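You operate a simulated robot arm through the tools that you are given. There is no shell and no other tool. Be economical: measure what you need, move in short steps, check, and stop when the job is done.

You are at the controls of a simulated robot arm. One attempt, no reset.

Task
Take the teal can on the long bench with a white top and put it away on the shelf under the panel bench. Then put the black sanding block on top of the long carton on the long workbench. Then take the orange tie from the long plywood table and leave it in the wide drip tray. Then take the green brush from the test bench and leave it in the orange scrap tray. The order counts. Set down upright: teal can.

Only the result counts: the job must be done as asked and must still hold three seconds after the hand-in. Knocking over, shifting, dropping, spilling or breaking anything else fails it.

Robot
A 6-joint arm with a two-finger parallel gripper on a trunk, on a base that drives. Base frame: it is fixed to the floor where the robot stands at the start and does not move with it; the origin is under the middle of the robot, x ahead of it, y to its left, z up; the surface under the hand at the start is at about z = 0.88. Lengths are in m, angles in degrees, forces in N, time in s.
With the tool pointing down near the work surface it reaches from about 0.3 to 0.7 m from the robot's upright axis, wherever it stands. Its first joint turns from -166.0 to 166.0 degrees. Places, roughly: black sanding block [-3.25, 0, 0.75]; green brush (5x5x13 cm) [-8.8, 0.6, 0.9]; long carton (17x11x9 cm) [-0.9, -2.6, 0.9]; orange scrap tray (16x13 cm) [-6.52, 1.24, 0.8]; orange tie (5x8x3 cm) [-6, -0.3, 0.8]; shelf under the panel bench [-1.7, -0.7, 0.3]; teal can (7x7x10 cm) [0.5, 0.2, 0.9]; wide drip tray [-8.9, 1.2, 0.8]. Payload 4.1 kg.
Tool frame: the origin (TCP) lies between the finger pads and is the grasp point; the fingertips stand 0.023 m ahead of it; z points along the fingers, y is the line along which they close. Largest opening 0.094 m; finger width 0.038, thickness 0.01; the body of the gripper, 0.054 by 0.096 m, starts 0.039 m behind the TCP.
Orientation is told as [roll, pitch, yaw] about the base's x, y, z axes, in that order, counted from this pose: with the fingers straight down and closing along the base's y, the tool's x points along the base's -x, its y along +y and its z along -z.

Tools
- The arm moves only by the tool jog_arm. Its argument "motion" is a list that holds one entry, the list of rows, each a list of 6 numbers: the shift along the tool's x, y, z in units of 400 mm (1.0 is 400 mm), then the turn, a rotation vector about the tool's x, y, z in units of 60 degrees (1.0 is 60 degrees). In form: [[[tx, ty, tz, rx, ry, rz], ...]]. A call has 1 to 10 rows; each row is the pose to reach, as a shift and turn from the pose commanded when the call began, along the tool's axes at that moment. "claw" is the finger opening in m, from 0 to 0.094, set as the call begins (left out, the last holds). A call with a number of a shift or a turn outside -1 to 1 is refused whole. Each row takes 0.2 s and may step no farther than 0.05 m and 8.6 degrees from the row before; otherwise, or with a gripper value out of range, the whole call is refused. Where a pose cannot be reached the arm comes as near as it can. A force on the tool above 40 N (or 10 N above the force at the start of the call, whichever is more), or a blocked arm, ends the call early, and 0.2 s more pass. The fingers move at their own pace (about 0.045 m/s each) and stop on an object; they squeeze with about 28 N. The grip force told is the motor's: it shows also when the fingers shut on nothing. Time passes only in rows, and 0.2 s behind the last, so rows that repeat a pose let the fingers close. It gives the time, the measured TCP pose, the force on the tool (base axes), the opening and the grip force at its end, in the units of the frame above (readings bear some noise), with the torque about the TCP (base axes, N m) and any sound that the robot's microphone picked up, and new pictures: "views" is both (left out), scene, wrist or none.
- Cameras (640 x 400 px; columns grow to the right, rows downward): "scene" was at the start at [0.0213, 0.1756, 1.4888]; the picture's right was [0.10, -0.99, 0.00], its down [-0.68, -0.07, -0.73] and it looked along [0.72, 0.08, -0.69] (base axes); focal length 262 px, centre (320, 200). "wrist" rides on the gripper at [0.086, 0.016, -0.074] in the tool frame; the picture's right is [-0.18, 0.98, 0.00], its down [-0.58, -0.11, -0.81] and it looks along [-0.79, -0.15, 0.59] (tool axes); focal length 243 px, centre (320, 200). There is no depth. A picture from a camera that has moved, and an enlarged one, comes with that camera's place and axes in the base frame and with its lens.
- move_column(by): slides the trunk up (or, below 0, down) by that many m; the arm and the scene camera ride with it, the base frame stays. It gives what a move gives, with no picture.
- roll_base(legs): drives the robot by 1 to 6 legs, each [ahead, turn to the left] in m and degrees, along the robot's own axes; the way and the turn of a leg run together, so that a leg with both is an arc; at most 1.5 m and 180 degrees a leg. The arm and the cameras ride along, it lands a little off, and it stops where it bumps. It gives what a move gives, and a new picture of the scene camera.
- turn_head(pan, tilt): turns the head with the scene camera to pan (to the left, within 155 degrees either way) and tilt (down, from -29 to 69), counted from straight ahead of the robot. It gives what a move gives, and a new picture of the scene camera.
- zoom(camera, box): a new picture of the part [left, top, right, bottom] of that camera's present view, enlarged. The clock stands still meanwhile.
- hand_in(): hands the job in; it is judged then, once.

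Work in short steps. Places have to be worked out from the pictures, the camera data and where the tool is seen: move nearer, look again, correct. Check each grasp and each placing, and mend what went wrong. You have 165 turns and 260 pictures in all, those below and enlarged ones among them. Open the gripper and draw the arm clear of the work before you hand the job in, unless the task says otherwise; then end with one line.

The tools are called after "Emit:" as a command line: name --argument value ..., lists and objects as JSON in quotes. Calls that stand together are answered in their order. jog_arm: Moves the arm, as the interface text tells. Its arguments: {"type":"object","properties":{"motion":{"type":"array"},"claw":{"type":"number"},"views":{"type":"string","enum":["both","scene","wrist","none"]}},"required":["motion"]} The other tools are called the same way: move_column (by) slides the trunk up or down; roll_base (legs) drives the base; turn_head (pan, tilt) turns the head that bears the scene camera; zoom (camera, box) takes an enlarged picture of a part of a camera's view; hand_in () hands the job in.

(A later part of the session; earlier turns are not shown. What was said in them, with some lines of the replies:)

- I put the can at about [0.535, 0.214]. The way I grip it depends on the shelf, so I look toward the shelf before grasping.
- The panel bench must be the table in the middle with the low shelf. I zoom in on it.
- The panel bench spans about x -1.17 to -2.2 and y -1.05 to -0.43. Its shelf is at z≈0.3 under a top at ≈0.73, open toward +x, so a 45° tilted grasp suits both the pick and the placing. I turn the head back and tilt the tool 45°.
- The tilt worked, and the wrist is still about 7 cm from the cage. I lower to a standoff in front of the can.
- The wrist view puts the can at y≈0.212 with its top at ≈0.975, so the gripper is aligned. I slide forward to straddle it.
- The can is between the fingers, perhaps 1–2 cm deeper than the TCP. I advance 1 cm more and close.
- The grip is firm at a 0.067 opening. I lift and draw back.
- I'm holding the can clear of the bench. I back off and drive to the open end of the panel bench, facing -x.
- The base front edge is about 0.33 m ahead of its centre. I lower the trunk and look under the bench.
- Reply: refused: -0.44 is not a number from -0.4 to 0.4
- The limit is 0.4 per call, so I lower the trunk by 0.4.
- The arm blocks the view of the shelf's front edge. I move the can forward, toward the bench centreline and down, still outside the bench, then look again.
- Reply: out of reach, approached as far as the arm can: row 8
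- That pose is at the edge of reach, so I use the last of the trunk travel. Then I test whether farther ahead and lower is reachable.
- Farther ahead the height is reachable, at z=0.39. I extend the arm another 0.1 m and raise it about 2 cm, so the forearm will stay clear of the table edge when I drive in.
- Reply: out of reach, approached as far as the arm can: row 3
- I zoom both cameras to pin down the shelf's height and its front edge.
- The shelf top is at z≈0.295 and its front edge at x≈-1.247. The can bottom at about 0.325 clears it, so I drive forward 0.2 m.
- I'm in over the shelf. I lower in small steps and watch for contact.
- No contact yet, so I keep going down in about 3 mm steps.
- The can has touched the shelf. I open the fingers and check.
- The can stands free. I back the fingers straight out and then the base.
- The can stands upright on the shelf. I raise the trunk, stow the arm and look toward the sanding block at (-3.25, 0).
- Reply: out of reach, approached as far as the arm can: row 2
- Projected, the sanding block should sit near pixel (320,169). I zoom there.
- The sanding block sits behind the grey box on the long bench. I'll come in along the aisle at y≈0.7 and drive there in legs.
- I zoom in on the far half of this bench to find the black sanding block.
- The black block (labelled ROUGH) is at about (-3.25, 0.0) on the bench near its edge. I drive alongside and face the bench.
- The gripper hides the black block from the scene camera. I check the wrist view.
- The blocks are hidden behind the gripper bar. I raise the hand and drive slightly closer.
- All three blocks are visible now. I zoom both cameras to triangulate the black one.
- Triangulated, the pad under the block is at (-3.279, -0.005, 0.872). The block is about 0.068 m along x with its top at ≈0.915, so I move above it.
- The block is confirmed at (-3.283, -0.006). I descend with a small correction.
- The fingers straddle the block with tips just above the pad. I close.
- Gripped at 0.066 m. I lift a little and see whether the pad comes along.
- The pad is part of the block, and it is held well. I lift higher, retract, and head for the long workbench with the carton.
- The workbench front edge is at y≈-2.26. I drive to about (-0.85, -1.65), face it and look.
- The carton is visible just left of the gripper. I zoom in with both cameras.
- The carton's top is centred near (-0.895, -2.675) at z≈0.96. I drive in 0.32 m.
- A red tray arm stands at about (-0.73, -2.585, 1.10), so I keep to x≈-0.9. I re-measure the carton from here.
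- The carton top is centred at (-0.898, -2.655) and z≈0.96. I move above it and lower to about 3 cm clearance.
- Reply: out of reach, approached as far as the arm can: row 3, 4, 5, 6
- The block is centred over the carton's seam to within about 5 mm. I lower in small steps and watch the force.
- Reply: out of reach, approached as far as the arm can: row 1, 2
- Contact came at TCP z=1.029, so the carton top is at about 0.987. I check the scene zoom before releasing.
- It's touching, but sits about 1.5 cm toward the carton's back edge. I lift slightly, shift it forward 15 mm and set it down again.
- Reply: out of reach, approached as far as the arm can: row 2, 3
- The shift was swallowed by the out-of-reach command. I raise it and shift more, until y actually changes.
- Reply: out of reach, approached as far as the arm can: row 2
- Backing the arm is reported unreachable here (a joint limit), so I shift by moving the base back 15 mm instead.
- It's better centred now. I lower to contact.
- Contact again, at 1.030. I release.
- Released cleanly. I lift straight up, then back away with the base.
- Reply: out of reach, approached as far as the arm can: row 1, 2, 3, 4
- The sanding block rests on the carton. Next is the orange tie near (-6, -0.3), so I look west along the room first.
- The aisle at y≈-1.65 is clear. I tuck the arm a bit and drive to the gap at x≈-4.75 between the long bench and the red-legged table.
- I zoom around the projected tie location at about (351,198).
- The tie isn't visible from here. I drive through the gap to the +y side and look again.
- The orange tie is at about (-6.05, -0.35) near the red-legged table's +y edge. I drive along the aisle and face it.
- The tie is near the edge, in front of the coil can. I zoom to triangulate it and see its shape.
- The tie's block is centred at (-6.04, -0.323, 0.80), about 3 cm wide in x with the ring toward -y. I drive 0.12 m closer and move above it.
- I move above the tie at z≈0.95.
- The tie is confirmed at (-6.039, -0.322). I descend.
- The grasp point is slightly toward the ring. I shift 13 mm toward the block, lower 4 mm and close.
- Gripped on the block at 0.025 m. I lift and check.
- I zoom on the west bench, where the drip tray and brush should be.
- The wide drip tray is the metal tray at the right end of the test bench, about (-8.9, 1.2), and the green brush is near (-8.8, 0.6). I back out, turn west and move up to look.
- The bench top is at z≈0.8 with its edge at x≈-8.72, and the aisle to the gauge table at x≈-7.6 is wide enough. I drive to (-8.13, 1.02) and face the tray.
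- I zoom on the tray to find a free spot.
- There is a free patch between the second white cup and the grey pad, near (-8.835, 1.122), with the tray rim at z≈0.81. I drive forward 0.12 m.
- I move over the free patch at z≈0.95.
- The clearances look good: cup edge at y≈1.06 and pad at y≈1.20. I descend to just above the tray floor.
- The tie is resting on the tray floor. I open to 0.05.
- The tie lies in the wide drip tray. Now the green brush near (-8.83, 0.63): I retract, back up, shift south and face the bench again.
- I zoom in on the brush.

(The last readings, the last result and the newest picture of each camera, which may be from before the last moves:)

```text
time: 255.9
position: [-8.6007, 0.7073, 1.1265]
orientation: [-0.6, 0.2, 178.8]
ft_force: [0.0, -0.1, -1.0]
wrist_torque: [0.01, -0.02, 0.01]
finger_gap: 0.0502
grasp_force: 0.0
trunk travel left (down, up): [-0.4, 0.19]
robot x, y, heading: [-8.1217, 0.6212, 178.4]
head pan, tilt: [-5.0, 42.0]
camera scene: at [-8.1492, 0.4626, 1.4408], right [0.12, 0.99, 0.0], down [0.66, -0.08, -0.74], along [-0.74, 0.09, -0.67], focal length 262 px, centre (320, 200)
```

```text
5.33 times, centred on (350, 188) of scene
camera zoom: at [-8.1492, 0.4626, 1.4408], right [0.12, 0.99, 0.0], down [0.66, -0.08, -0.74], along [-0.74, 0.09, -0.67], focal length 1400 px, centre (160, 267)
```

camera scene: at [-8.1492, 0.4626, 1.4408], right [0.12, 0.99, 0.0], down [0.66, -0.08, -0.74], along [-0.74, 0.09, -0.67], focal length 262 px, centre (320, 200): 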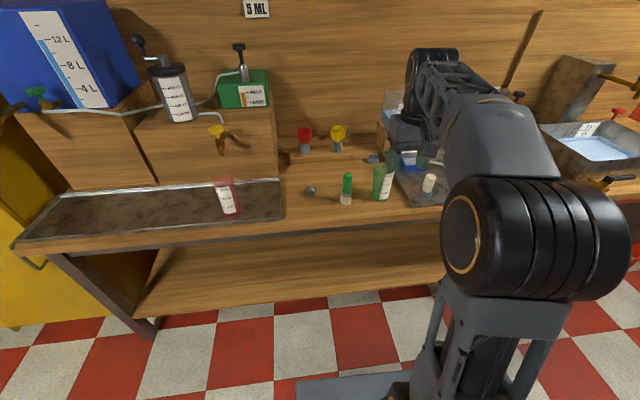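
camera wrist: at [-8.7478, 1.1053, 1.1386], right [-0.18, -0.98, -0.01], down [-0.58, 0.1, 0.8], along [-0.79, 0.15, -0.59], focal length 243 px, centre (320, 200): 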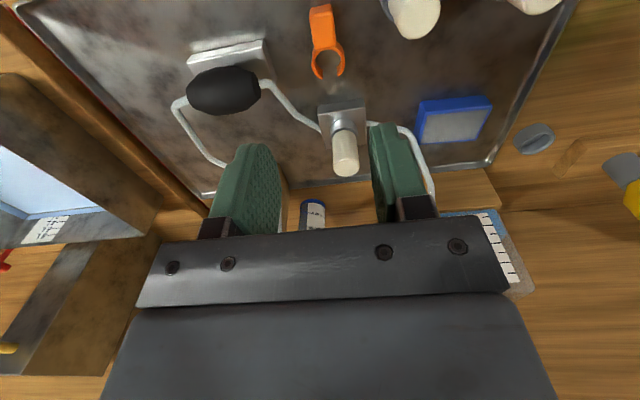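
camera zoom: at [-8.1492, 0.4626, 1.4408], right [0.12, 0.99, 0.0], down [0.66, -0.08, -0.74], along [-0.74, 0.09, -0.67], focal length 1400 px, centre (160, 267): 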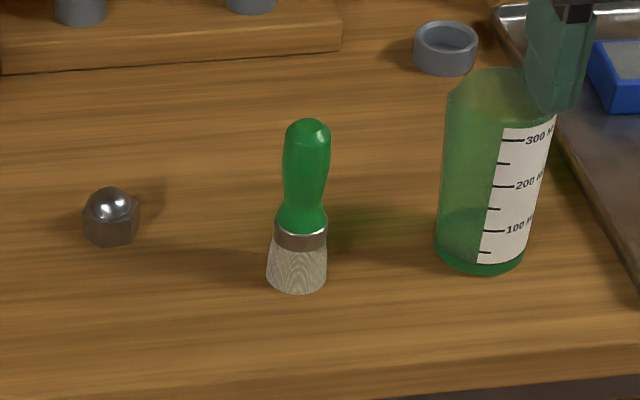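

The brush stands upright with its centre at (-8.834, 0.638) and its top at ≈0.925. I drive 0.1 m forward, then go above it.

Emit:
roll_base --legs '[[0.1, 0]]'

```text
time: 257.1
position: [-8.701, 0.7094, 1.1265]
orientation: [-0.6, 0.2, 178.8]
ft_force: [-0.5, 0.4, 0.4]
wrist_torque: [-0.02, 0.0, -0.04]
finger_gap: 0.0503
grasp_force: 0.0
trunk travel left (down, up): [-0.4, 0.19]
robot x, y, heading: [-8.2227, 0.6254, 178.3]
head pan, tilt: [-5.0, 42.0]
camera scene: at [-8.2505, 0.4658, 1.4408], right [0.12, 0.99, 0.0], down [0.66, -0.08, -0.74], along [-0.74, 0.09, -0.67], focal length 262 px, centre (320, 200)
```

scene: 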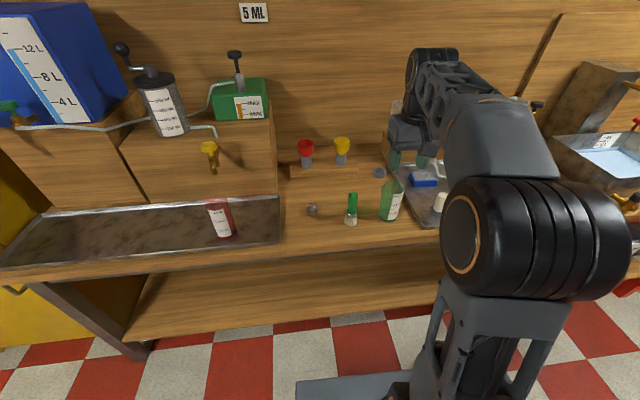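

I move above the brush at z≈1.02, with a 0.065 opening.

Emit:
jog_arm --motion '[[[-0.0822, 0.0461, 0.06, 0, 0, -0.005], [-0.1645, 0.0922, 0.12, 0, 0, -0.01], [-0.2467, 0.1384, 0.19, 0, 0, -0.015], [-0.329, 0.1845, 0.265, 0, 0, -0.02]]]' --claw 0.065

Emit:
zoom --camera "scene" --box '[300, 150, 420, 225]'

```text
time: 258.1
position: [-8.8347, 0.6401, 1.0197]
orientation: [-0.7, 0.2, -180.0]
ft_force: [0.6, -0.2, 0.1]
wrist_torque: [0.0, -0.03, 0.02]
finger_gap: 0.0649
grasp_force: 0.0
trunk travel left (down, up): [-0.4, 0.19]
robot x, y, heading: [-8.2188, 0.622, 178.4]
head pan, tilt: [-5.0, 42.0]
camera scene: at [-8.2504, 0.4656, 1.4408], right [0.12, 0.99, 0.0], down [0.66, -0.08, -0.74], along [-0.74, 0.09, -0.67], focal length 262 px, centre (320, 200)
camera wrist: at [-8.7478, 0.6229, 1.0944], right [-0.18, -0.98, -0.01], down [-0.58, 0.1, 0.81], along [-0.79, 0.15, -0.59], focal length 243 px, centre (320, 200)
```

scene: 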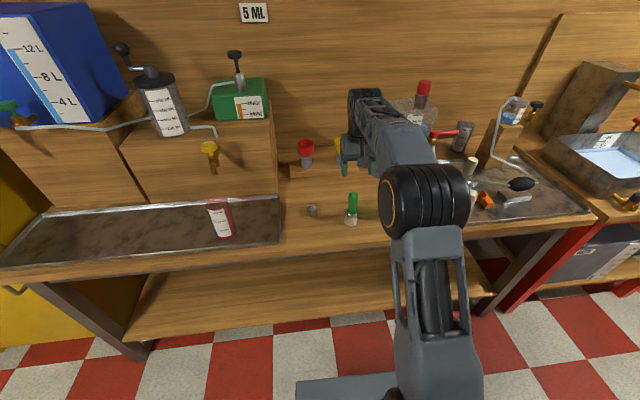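
wrist: 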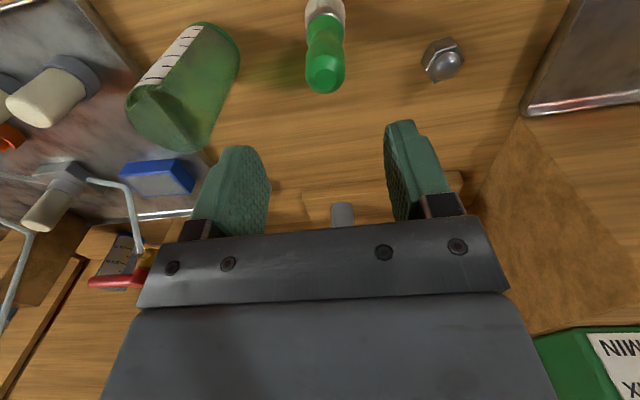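

```text
5.33 times, centred on (360, 188) of scene
camera zoom: at [-8.2504, 0.4656, 1.4408], right [0.12, 0.99, 0.0], down [0.66, -0.08, -0.74], along [-0.74, 0.09, -0.67], focal length 1400 px, centre (107, 267)
```

zoom: 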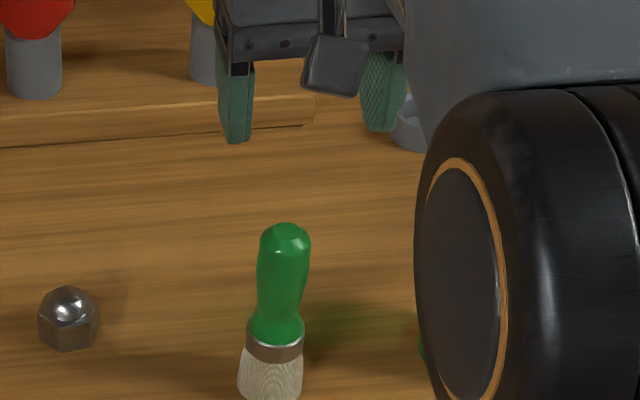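

The brush top is confirmed at (-8.833, 0.637). I narrow to 0.05 to stay clear of the beaker and descend.

Emit:
jog_arm --motion '[[[0, 0.009, 0.05, 0, 0, 0], [0, 0.009, 0.14, 0, 0, 0], [0, 0.009, 0.23, 0, 0, 0], [0, 0.009, 0.312, 0, 0, 0]]]' --claw 0.052 --views "wrist"

```text
time: 259.1
position: [-8.8331, 0.6371, 0.8939]
orientation: [-0.6, 0.3, -179.9]
ft_force: [0.7, 0.2, -0.7]
wrist_torque: [0.03, 0.0, 0.01]
finger_gap: 0.052
grasp_force: 0.0
trunk travel left (down, up): [-0.4, 0.19]
robot x, y, heading: [-8.2211, 0.6218, 178.1]
head pan, tilt: [-5.0, 42.0]
camera wrist: at [-8.7476, 0.6203, 0.9686], right [-0.18, -0.98, -0.01], down [-0.58, 0.1, 0.81], along [-0.79, 0.15, -0.59], focal length 243 px, centre (320, 200)
```

wrist: 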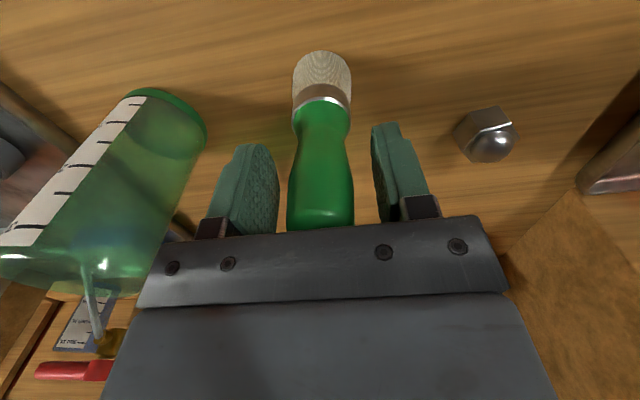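

The handle is centred between the fingers. I close.

Emit:
jog_arm --motion '[[[0, 0, 0, 0, 0, 0], [0, 0, 0, 0, 0, 0], [0, 0, 0, 0, 0, 0], [0, 0, 0, 0, 0, 0]]]' --claw 0.01 --views "none"

Emit:
jog_arm --motion '[[[0, 0, -0.08, 0, 0, 0], [0, 0, -0.18, 0, 0, 0], [0, 0, -0.3, 0, 0, 0], [0, 0, -0.42, 0, 0, 0], [0, 0, -0.54, 0, 0, 0], [0, 0, -0.64, 0, 0, 0]]]'

```text
time: 260.1
position: [-8.8345, 0.6375, 0.8949]
orientation: [-0.6, 0.3, -180.0]
ft_force: [-0.2, 0.3, -0.5]
wrist_torque: [0.0, 0.01, -0.01]
finger_gap: 0.0298
grasp_force: 28.3
trunk travel left (down, up): [-0.4, 0.19]
robot x, y, heading: [-8.2204, 0.6222, 178.3]
head pan, tilt: [-5.0, 42.0]
```

```text
time: 261.5
position: [-8.8255, 0.6353, 1.1488]
orientation: [-0.6, 0.3, -179.8]
ft_force: [0.6, -0.3, -0.4]
wrist_torque: [-0.01, 0.05, 0.01]
finger_gap: 0.0297
grasp_force: 28.2
out of reach, approached as far as the arm can: row 6
trunk travel left (down, up): [-0.4, 0.19]
robot x, y, heading: [-8.2218, 0.6254, 178.1]
head pan, tilt: [-5.0, 42.0]
camera scene: at [-8.2482, 0.4657, 1.4409], right [0.12, 0.99, 0.0], down [0.66, -0.08, -0.74], along [-0.74, 0.09, -0.67], focal length 262 px, centre (320, 200)
camera wrist: at [-8.7392, 0.6178, 1.2227], right [-0.18, -0.98, -0.01], down [-0.58, 0.1, 0.81], along [-0.79, 0.15, -0.59], focal length 243 px, centre (320, 200)
```

scene: 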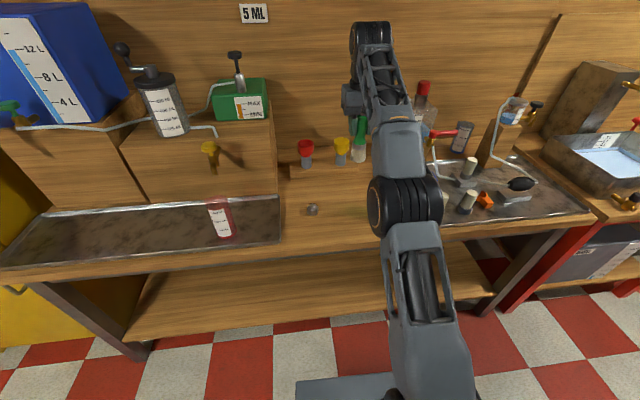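
wrist: 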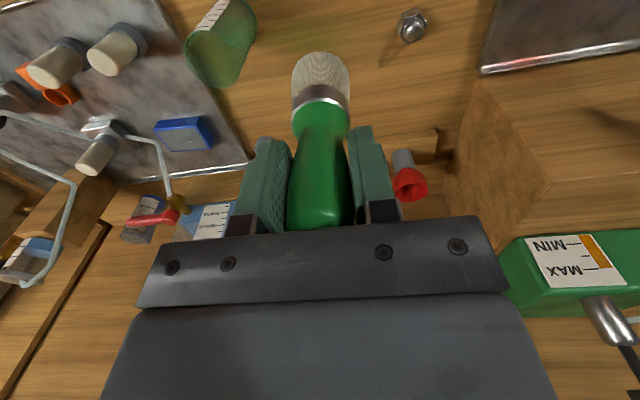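

The brush is held. I retract, back up, turn east and drive toward the scrap tray at (-6.52, 1.24).

Emit:
jog_arm --motion '[[[0.1, 0, 0, 0, 0, 0], [0.2, 0, 0, 0, 0, 0], [0.3, 0, 0, 0, 0, 0], [0.38, 0, 0, 0, 0, 0]]]' --views "none"

Emit:
roll_base --legs '[[-0.12, 0], [0, 175], [1.0, 0], [0.62, 0]]'

Emit:
turn_head --pan 65 --tilt 35

```text
time: 262.5
position: [-8.6749, 0.6352, 1.1484]
orientation: [-0.6, 0.1, -179.9]
ft_force: [-0.7, 0.5, -0.4]
wrist_torque: [0.02, -0.02, -0.03]
finger_gap: 0.0296
grasp_force: 27.6
trunk travel left (down, up): [-0.4, 0.19]
robot x, y, heading: [-8.2212, 0.6238, 178.3]
head pan, tilt: [-5.0, 42.0]
```

```text
time: 278.7
position: [-6.0435, 0.3423, 1.1482]
orientation: [-0.6, 0.1, -6.1]
ft_force: [-0.2, -1.2, -0.6]
wrist_torque: [-0.03, 0.0, 0.01]
finger_gap: 0.0293
grasp_force: 28.0
trunk travel left (down, up): [-0.4, 0.19]
robot x, y, heading: [-6.493, 0.4019, -7.9]
head pan, tilt: [-5.0, 42.0]
camera scene: at [-6.4497, 0.5567, 1.4408], right [-0.22, -0.97, 0.0], down [-0.65, 0.15, -0.74], along [0.72, -0.17, -0.67], focal length 262 px, centre (320, 200)
```

scene: 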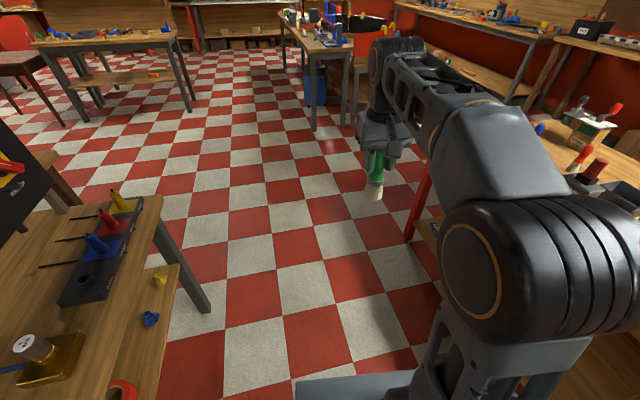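

```text
time: 280.1
position: [-6.0426, 0.3413, 1.148]
orientation: [-0.6, 0.2, -6.1]
ft_force: [0.1, 0.1, -0.3]
wrist_torque: [-0.03, -0.04, 0.01]
finger_gap: 0.0292
grasp_force: 28.0
trunk travel left (down, up): [-0.4, 0.19]
robot x, y, heading: [-6.4911, 0.4012, -7.7]
head pan, tilt: [65.0, 35.0]
camera scene: at [-6.4833, 0.6493, 1.4513], right [0.84, -0.54, 0.0], down [-0.31, -0.48, -0.82], along [0.45, 0.69, -0.57], focal length 262 px, centre (320, 200)
```

scene: 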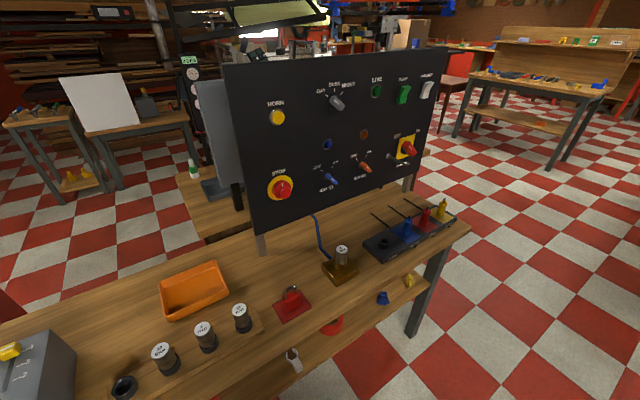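

The orange scrap tray spans about x -6.60..-6.445 and y 1.16..1.29, centre (-6.523, 1.225). I turn to face it, raise the trunk for reach, and drive in a bit.

Emit:
roll_base --legs '[[0, 98]]'

Emit:
move_column --by 0.12

Emit:
turn_head --pan 0 --tilt 48

```text
time: 284.6
position: [-6.4923, 0.8557, 1.1474]
orientation: [-0.5, 0.3, 91.5]
ft_force: [-0.2, 0.5, -1.1]
wrist_torque: [-0.01, -0.02, 0.03]
finger_gap: 0.0292
grasp_force: 28.1
trunk travel left (down, up): [-0.4, 0.19]
robot x, y, heading: [-6.4951, 0.4039, 89.4]
head pan, tilt: [65.0, 35.0]
camera scene: at [-6.7412, 0.3812, 1.4513], right [0.43, 0.9, 0.0], down [0.52, -0.25, -0.82], along [-0.74, 0.35, -0.57], focal length 262 px, centre (320, 200)
```

scene: 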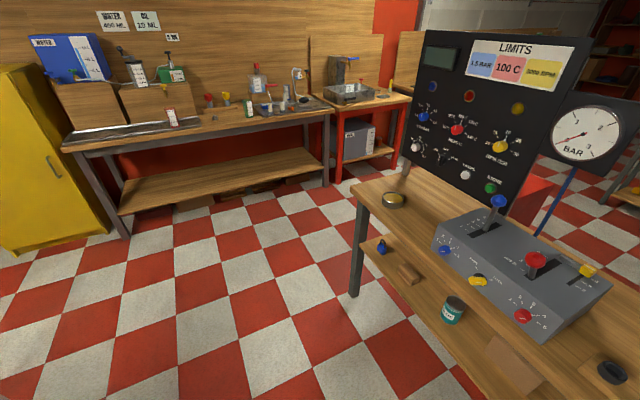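

```text
time: 286.1
position: [-6.4937, 0.8571, 1.268]
orientation: [-0.8, 0.3, 91.5]
ft_force: [0.2, -0.3, -1.0]
wrist_torque: [-0.02, -0.01, 0.0]
finger_gap: 0.0287
grasp_force: 28.0
trunk travel left (down, up): [-0.52, 0.07]
robot x, y, heading: [-6.4947, 0.4044, 89.5]
head pan, tilt: [65.0, 35.0]
```

```text
time: 287.5
position: [-6.4924, 0.8565, 1.2685]
orientation: [-0.6, 0.2, 91.6]
ft_force: [0.0, -0.1, -0.6]
wrist_torque: [0.01, 0.03, 0.01]
finger_gap: 0.029
grasp_force: 27.7
trunk travel left (down, up): [-0.52, 0.07]
robot x, y, heading: [-6.4949, 0.4038, 89.8]
head pan, tilt: [0.0, 48.0]
camera scene: at [-6.6611, 0.4223, 1.5523], right [1.0, -0.01, 0.0], down [0.0, -0.74, -0.67], along [0.0, 0.67, -0.74], focal length 262 px, centre (320, 200)
```

scene: 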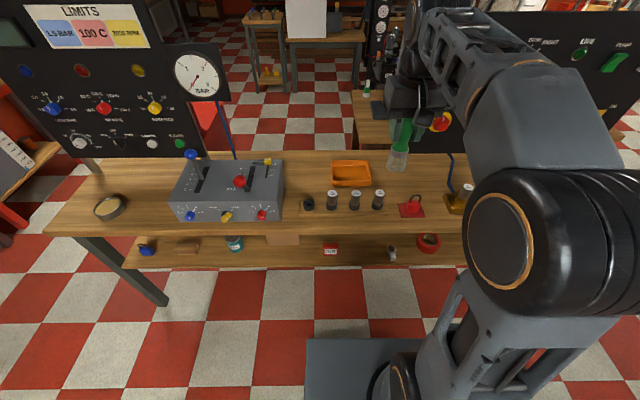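

The table edge is at y≈0.95 and the tray centre measures (-6.53, 1.235). I drive forward 0.15 m.

Emit:
roll_base --legs '[[0.15, 0]]'

Emit:
zoom --camera "wrist" --box '[0, 0, 640, 400]'

Emit:
zoom --camera "scene" --box '[300, 130, 460, 230]'

```text
time: 288.9
position: [-6.4915, 1.0084, 1.2674]
orientation: [-0.6, 0.2, 91.4]
ft_force: [0.1, 0.6, -0.4]
wrist_torque: [-0.05, 0.01, 0.02]
finger_gap: 0.029
grasp_force: 27.9
trunk travel left (down, up): [-0.52, 0.07]
robot x, y, heading: [-6.492, 0.5498, 89.4]
head pan, tilt: [0.0, 48.0]
camera scene: at [-6.6599, 0.5735, 1.5523], right [1.0, -0.01, 0.0], down [-0.01, -0.74, -0.67], along [0.01, 0.67, -0.74], focal length 262 px, centre (320, 200)
```

scene: 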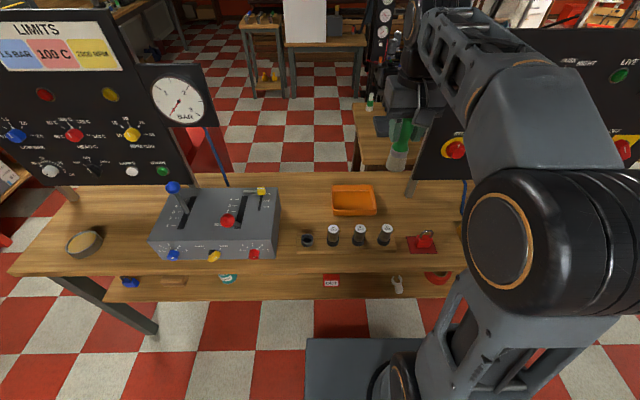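

```text
1.00 times, centred on (320, 200) of wrist (not enlarged: the box is as wide or as high as the picture)
camera zoom: at [-6.5062, 0.9207, 1.3424], right [-0.99, 0.16, -0.01], down [0.09, 0.59, 0.81], along [0.13, 0.79, -0.59], focal length 243 px, centre (320, 200)
```

zoom: 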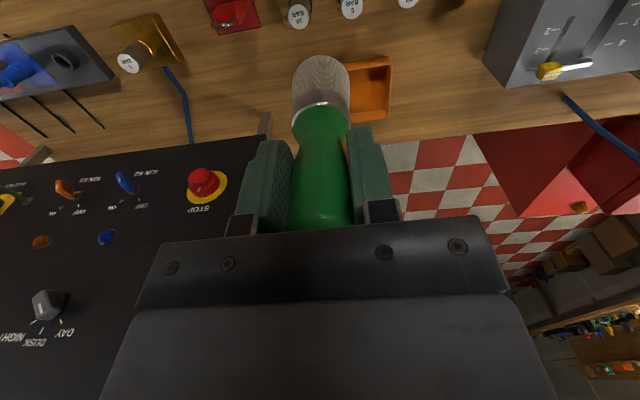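

```text
4.00 times, centred on (380, 180) of scene
camera zoom: at [-6.6599, 0.5735, 1.5523], right [1.0, -0.01, 0.0], down [-0.01, -0.74, -0.67], along [0.01, 0.67, -0.74], focal length 1050 px, centre (80, 280)
```

zoom: 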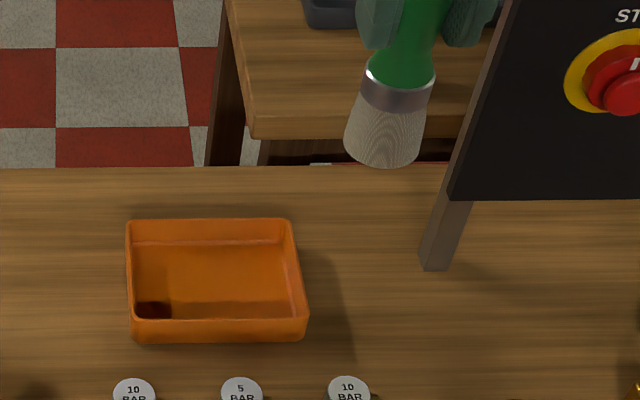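

The tray's rim centre is (-6.524, 1.238), and the panel's left edge at x≈-6.30 is clear of the gripper. I drive 5 cm more for reach and then move over the tray.

Emit:
roll_base --legs '[[0.05, 0]]'

Emit:
jog_arm --motion '[[[-0.0635, 0.0102, 0.0882, 0, 0, 0], [-0.127, 0.0205, 0.1764, 0, 0, 0], [-0.1905, 0.0307, 0.2646, 0, 0, 0], [-0.254, 0.041, 0.3529, 0, 0, 0], [-0.3174, 0.0512, 0.4411, 0, 0, 0], [-0.3809, 0.0615, 0.5293, 0, 0, 0], [-0.4444, 0.0717, 0.6175, 0, 0, 0]]]'

Emit:
zoom --camera "scene" --box '[300, 130, 460, 230]'

```text
time: 289.8
position: [-6.4915, 1.0573, 1.2673]
orientation: [-0.6, 0.3, 91.4]
ft_force: [-0.1, 0.3, -0.8]
wrist_torque: [0.01, 0.0, 0.02]
finger_gap: 0.0291
grasp_force: 28.0
trunk travel left (down, up): [-0.52, 0.07]
robot x, y, heading: [-6.4909, 0.6048, 89.4]
head pan, tilt: [0.0, 48.0]
camera scene: at [-6.6595, 0.6237, 1.5523], right [1.0, -0.01, 0.0], down [-0.01, -0.74, -0.67], along [0.01, 0.67, -0.74], focal length 262 px, centre (320, 200)
```

scene: 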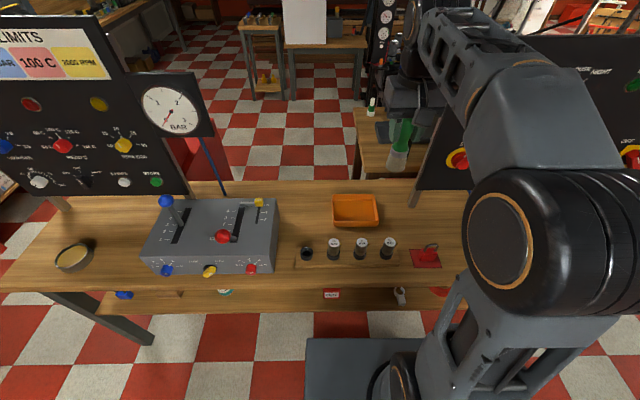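

```text
time: 291.4
position: [-6.522, 1.2341, 1.019]
orientation: [-0.6, 0.2, 91.3]
ft_force: [-0.7, -1.0, -0.8]
wrist_torque: [0.01, -0.01, -0.01]
finger_gap: 0.0288
grasp_force: 28.3
trunk travel left (down, up): [-0.52, 0.07]
robot x, y, heading: [-6.4958, 0.6038, 89.6]
head pan, tilt: [0.0, 48.0]
camera scene: at [-6.6596, 0.6233, 1.5523], right [1.0, -0.01, 0.0], down [-0.01, -0.74, -0.67], along [0.01, 0.67, -0.74], focal length 262 px, centre (320, 200)
camera wrist: at [-6.5365, 1.1467, 1.0937], right [-0.99, 0.16, -0.01], down [0.09, 0.59, 0.81], along [0.14, 0.79, -0.59], focal length 243 px, centre (320, 200)
```

scene: 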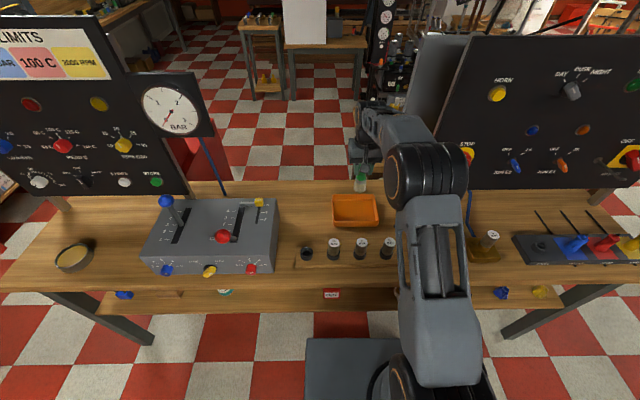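
wrist: 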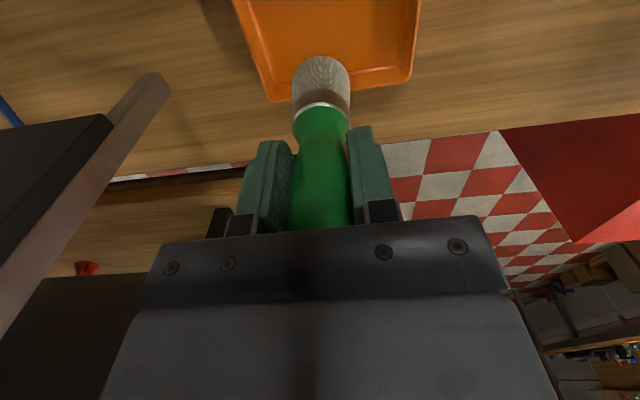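

```text
4.00 times, centred on (380, 180) of scene
camera zoom: at [-6.6596, 0.6233, 1.5523], right [1.0, -0.01, 0.0], down [-0.01, -0.74, -0.67], along [0.01, 0.67, -0.74], focal length 1050 px, centre (80, 280)
```

zoom: 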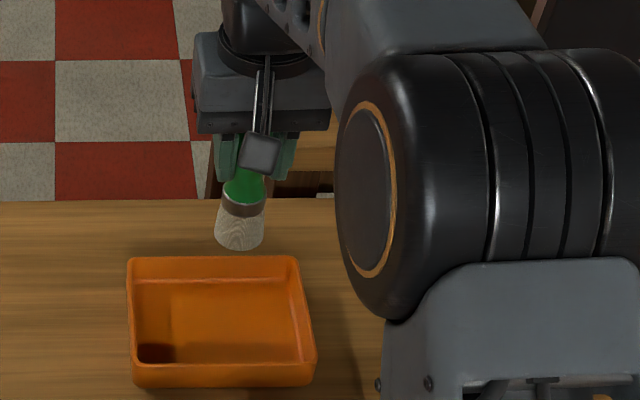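

The brush hangs centred over the tray. I lower to just above the floor.

Emit:
jog_arm --motion '[[[0, 0, 0.1, 0, 0, 0], [0, 0, 0.2, 0, 0, 0], [0, 0, 0.26, 0, 0, 0]]]' --views "wrist"

Emit:
jog_arm --motion '[[[0, 0, 0.008, 0, 0, 0], [0, 0, 0.014, 0, 0, 0]]]' --views "none"

```text
time: 292.2
position: [-6.5196, 1.2326, 0.9154]
orientation: [-0.6, 0.2, 91.5]
ft_force: [0.4, 0.0, -0.8]
wrist_torque: [0.0, -0.01, -0.03]
finger_gap: 0.0291
grasp_force: 29.0
trunk travel left (down, up): [-0.52, 0.07]
robot x, y, heading: [-6.4895, 0.6041, 89.3]
head pan, tilt: [0.0, 48.0]
camera wrist: at [-6.5347, 1.146, 0.9899], right [-0.99, 0.16, -0.01], down [0.09, 0.59, 0.81], along [0.14, 0.79, -0.59], focal length 243 px, centre (320, 200)
```

wrist: 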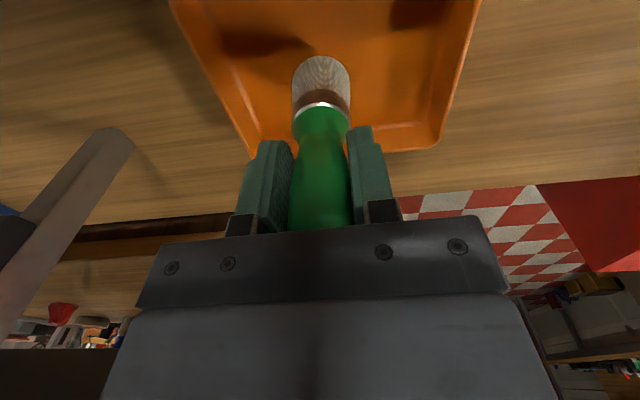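

```text
time: 292.8
position: [-6.5213, 1.2331, 0.9102]
orientation: [-0.6, 0.2, 91.3]
ft_force: [-0.2, -0.2, 0.0]
wrist_torque: [-0.01, -0.01, 0.0]
finger_gap: 0.0291
grasp_force: 28.1
trunk travel left (down, up): [-0.52, 0.07]
robot x, y, heading: [-6.4908, 0.6016, 89.7]
head pan, tilt: [0.0, 48.0]
```

Not touching yet, so I lower in about 3 mm steps.

Emit:
jog_arm --motion '[[[0, 0, 0.007, 0, 0, 0], [0, 0, 0.013, 0, 0, 0]]]' --views "none"

Emit:
jog_arm --motion '[[[0, 0, 0.007, 0, 0, 0]]]' --views "none"

```text
time: 293.4
position: [-6.5213, 1.2324, 0.9055]
orientation: [-0.7, 0.2, 91.4]
ft_force: [-0.2, -0.5, -0.8]
wrist_torque: [0.0, 0.02, 0.01]
finger_gap: 0.0291
grasp_force: 28.1
trunk travel left (down, up): [-0.52, 0.07]
robot x, y, heading: [-6.4927, 0.6008, 89.7]
head pan, tilt: [0.0, 48.0]
```

```text
time: 293.8
position: [-6.5207, 1.2331, 0.9023]
orientation: [-0.6, 0.2, 91.3]
ft_force: [0.2, 0.5, -0.2]
wrist_torque: [-0.01, 0.0, 0.01]
finger_gap: 0.029
grasp_force: 28.5
trunk travel left (down, up): [-0.52, 0.07]
robot x, y, heading: [-6.4933, 0.6011, 89.5]
head pan, tilt: [0.0, 48.0]
```

Still no contact, so I continue.

Emit:
jog_arm --motion '[[[0, 0, 0.007, 0, 0, 0]]]' --views "none"

Emit:
jog_arm --motion '[[[0, 0, 0.007, 0, 0, 0]]]' --views "none"

Emit:
zoom --camera "scene" --box '[320, 170, 400, 230]'

```text
time: 294.2
position: [-6.5216, 1.2325, 0.8994]
orientation: [-0.6, 0.2, 91.4]
ft_force: [-0.7, 0.7, -0.1]
wrist_torque: [-0.01, 0.0, -0.02]
finger_gap: 0.0291
grasp_force: 28.4
trunk travel left (down, up): [-0.52, 0.07]
robot x, y, heading: [-6.4904, 0.6025, 89.3]
head pan, tilt: [0.0, 48.0]
```

```text
time: 294.6
position: [-6.5216, 1.2331, 0.8983]
orientation: [-0.7, 0.1, 91.3]
ft_force: [0.7, -0.8, 4.7]
wrist_torque: [-0.06, 0.04, 0.02]
finger_gap: 0.0288
grasp_force: 28.0
trunk travel left (down, up): [-0.52, 0.07]
robot x, y, heading: [-6.4932, 0.6022, 89.7]
head pan, tilt: [0.0, 48.0]
```

```text
6.67 times, centred on (360, 200) of scene
camera zoom: at [-6.6594, 0.6223, 1.5524], right [1.0, -0.01, 0.0], down [-0.01, -0.74, -0.67], along [0.01, 0.67, -0.74], focal length 1750 px, centre (53, 200)
```

zoom: 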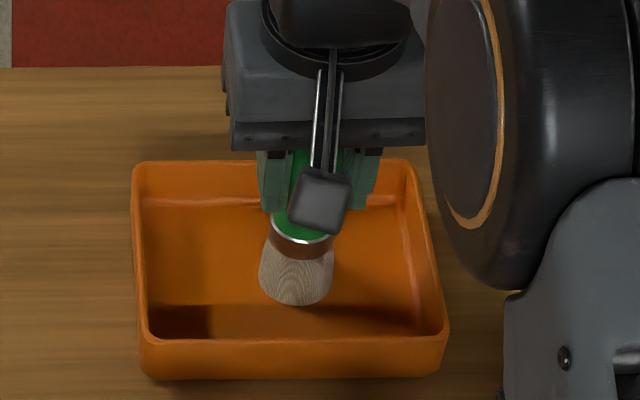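

The brush has touched the tray floor. I open gently, rise and check.

Emit:
jog_arm --motion '[[[0, 0, 0, 0, 0, 0], [0, 0, 0, 0, 0, 0], [0, 0, 0, 0, 0, 0]]]' --claw 0.06 --views "wrist"

Emit:
jog_arm --motion '[[[0, 0, -0.05, 0, 0, 0], [0, 0, -0.12, 0, 0, 0], [0, 0, -0.22, 0, 0, 0], [0, 0, -0.34, 0, 0, 0]]]'

```text
time: 295.4
position: [-6.5212, 1.2331, 0.8966]
orientation: [-0.5, 0.2, 91.5]
ft_force: [0.6, -0.2, 0.3]
wrist_torque: [-0.02, -0.02, 0.0]
finger_gap: 0.0598
grasp_force: 0.1
trunk travel left (down, up): [-0.52, 0.07]
robot x, y, heading: [-6.4941, 0.6019, 89.3]
head pan, tilt: [0.0, 48.0]
camera wrist: at [-6.5352, 1.1458, 0.9714], right [-0.99, 0.16, -0.01], down [0.09, 0.59, 0.81], along [0.14, 0.79, -0.59], focal length 243 px, centre (320, 200)
```

wrist: 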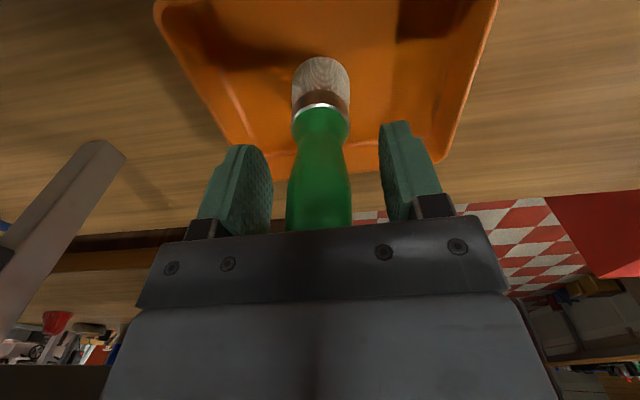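

```text
time: 296.4
position: [-6.5218, 1.2332, 1.0315]
orientation: [-0.6, 0.2, 91.4]
ft_force: [0.8, 0.2, -0.4]
wrist_torque: [-0.01, -0.01, -0.02]
finger_gap: 0.0601
grasp_force: 0.1
trunk travel left (down, up): [-0.52, 0.07]
robot x, y, heading: [-6.4911, 0.6036, 89.4]
head pan, tilt: [0.0, 48.0]
camera scene: at [-6.6595, 0.6224, 1.5522], right [1.0, -0.01, 0.0], down [-0.01, -0.74, -0.67], along [0.01, 0.67, -0.74], focal length 262 px, centre (320, 200)
camera wrist: at [-6.5362, 1.1455, 1.1067], right [-0.99, 0.16, -0.01], down [0.09, 0.59, 0.81], along [0.13, 0.79, -0.59], focal length 243 px, centre (320, 200)
```

scene: 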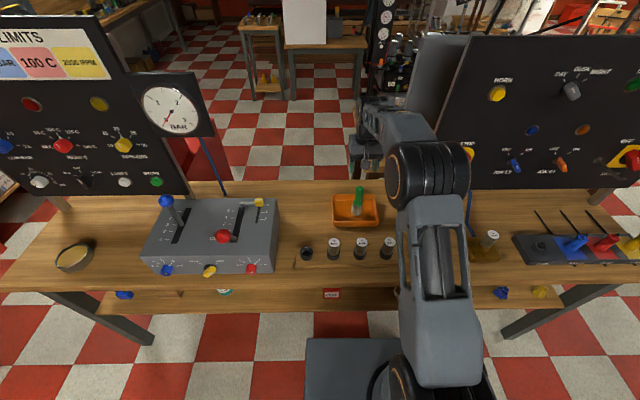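
wrist: 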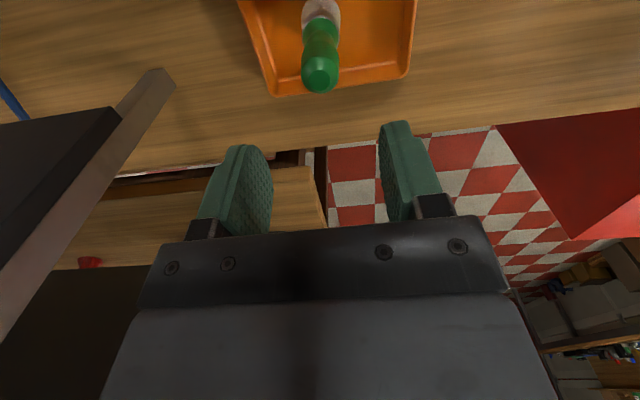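

The brush stands in the orange scrap tray. I draw the arm back over the aisle with the base and take a last look.

Emit:
roll_base --legs '[[-0.2, 0]]'

Emit:
zoom --camera "scene" --box '[300, 110, 460, 210]'

```text
time: 298.0
position: [-6.5229, 1.0337, 1.032]
orientation: [-0.7, 0.2, 91.4]
ft_force: [-0.1, -0.4, -0.2]
wrist_torque: [0.0, -0.01, 0.03]
finger_gap: 0.0602
grasp_force: 0.1
trunk travel left (down, up): [-0.52, 0.07]
robot x, y, heading: [-6.494, 0.4037, 89.6]
head pan, tilt: [0.0, 48.0]
camera scene: at [-6.6611, 0.4233, 1.5523], right [1.0, -0.01, 0.0], down [-0.01, -0.74, -0.67], along [0.01, 0.67, -0.74], focal length 262 px, centre (320, 200)
```

scene: 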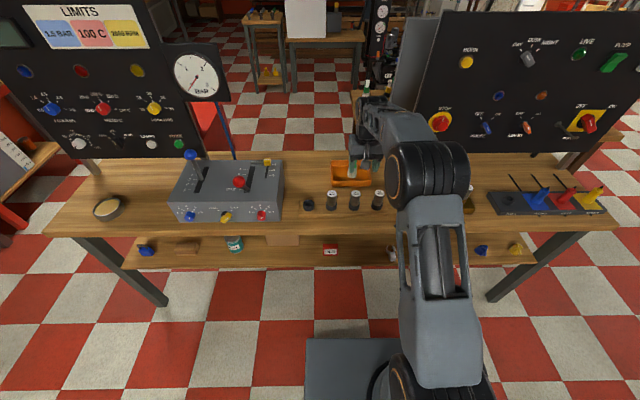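

```text
4.00 times, centred on (380, 160) of scene
camera zoom: at [-6.6611, 0.4233, 1.5523], right [1.0, -0.01, 0.0], down [-0.01, -0.74, -0.67], along [0.01, 0.67, -0.74], focal length 1050 px, centre (80, 360)
```

zoom: 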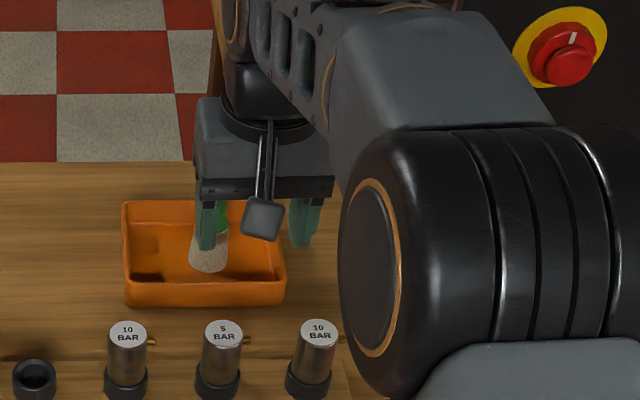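

The brush stands in the tray, the gripper is open and clear, and all four items are placed. I hand in.

Emit:
hand_in

```text
The job is handed in.
```

The job is handed in, done in the order asked: the teal can stands upright on the shelf under the panel bench, the black sanding block is on the long carton, the orange tie is in the wide drip tray, and the green brush is in the orange scrap tray.
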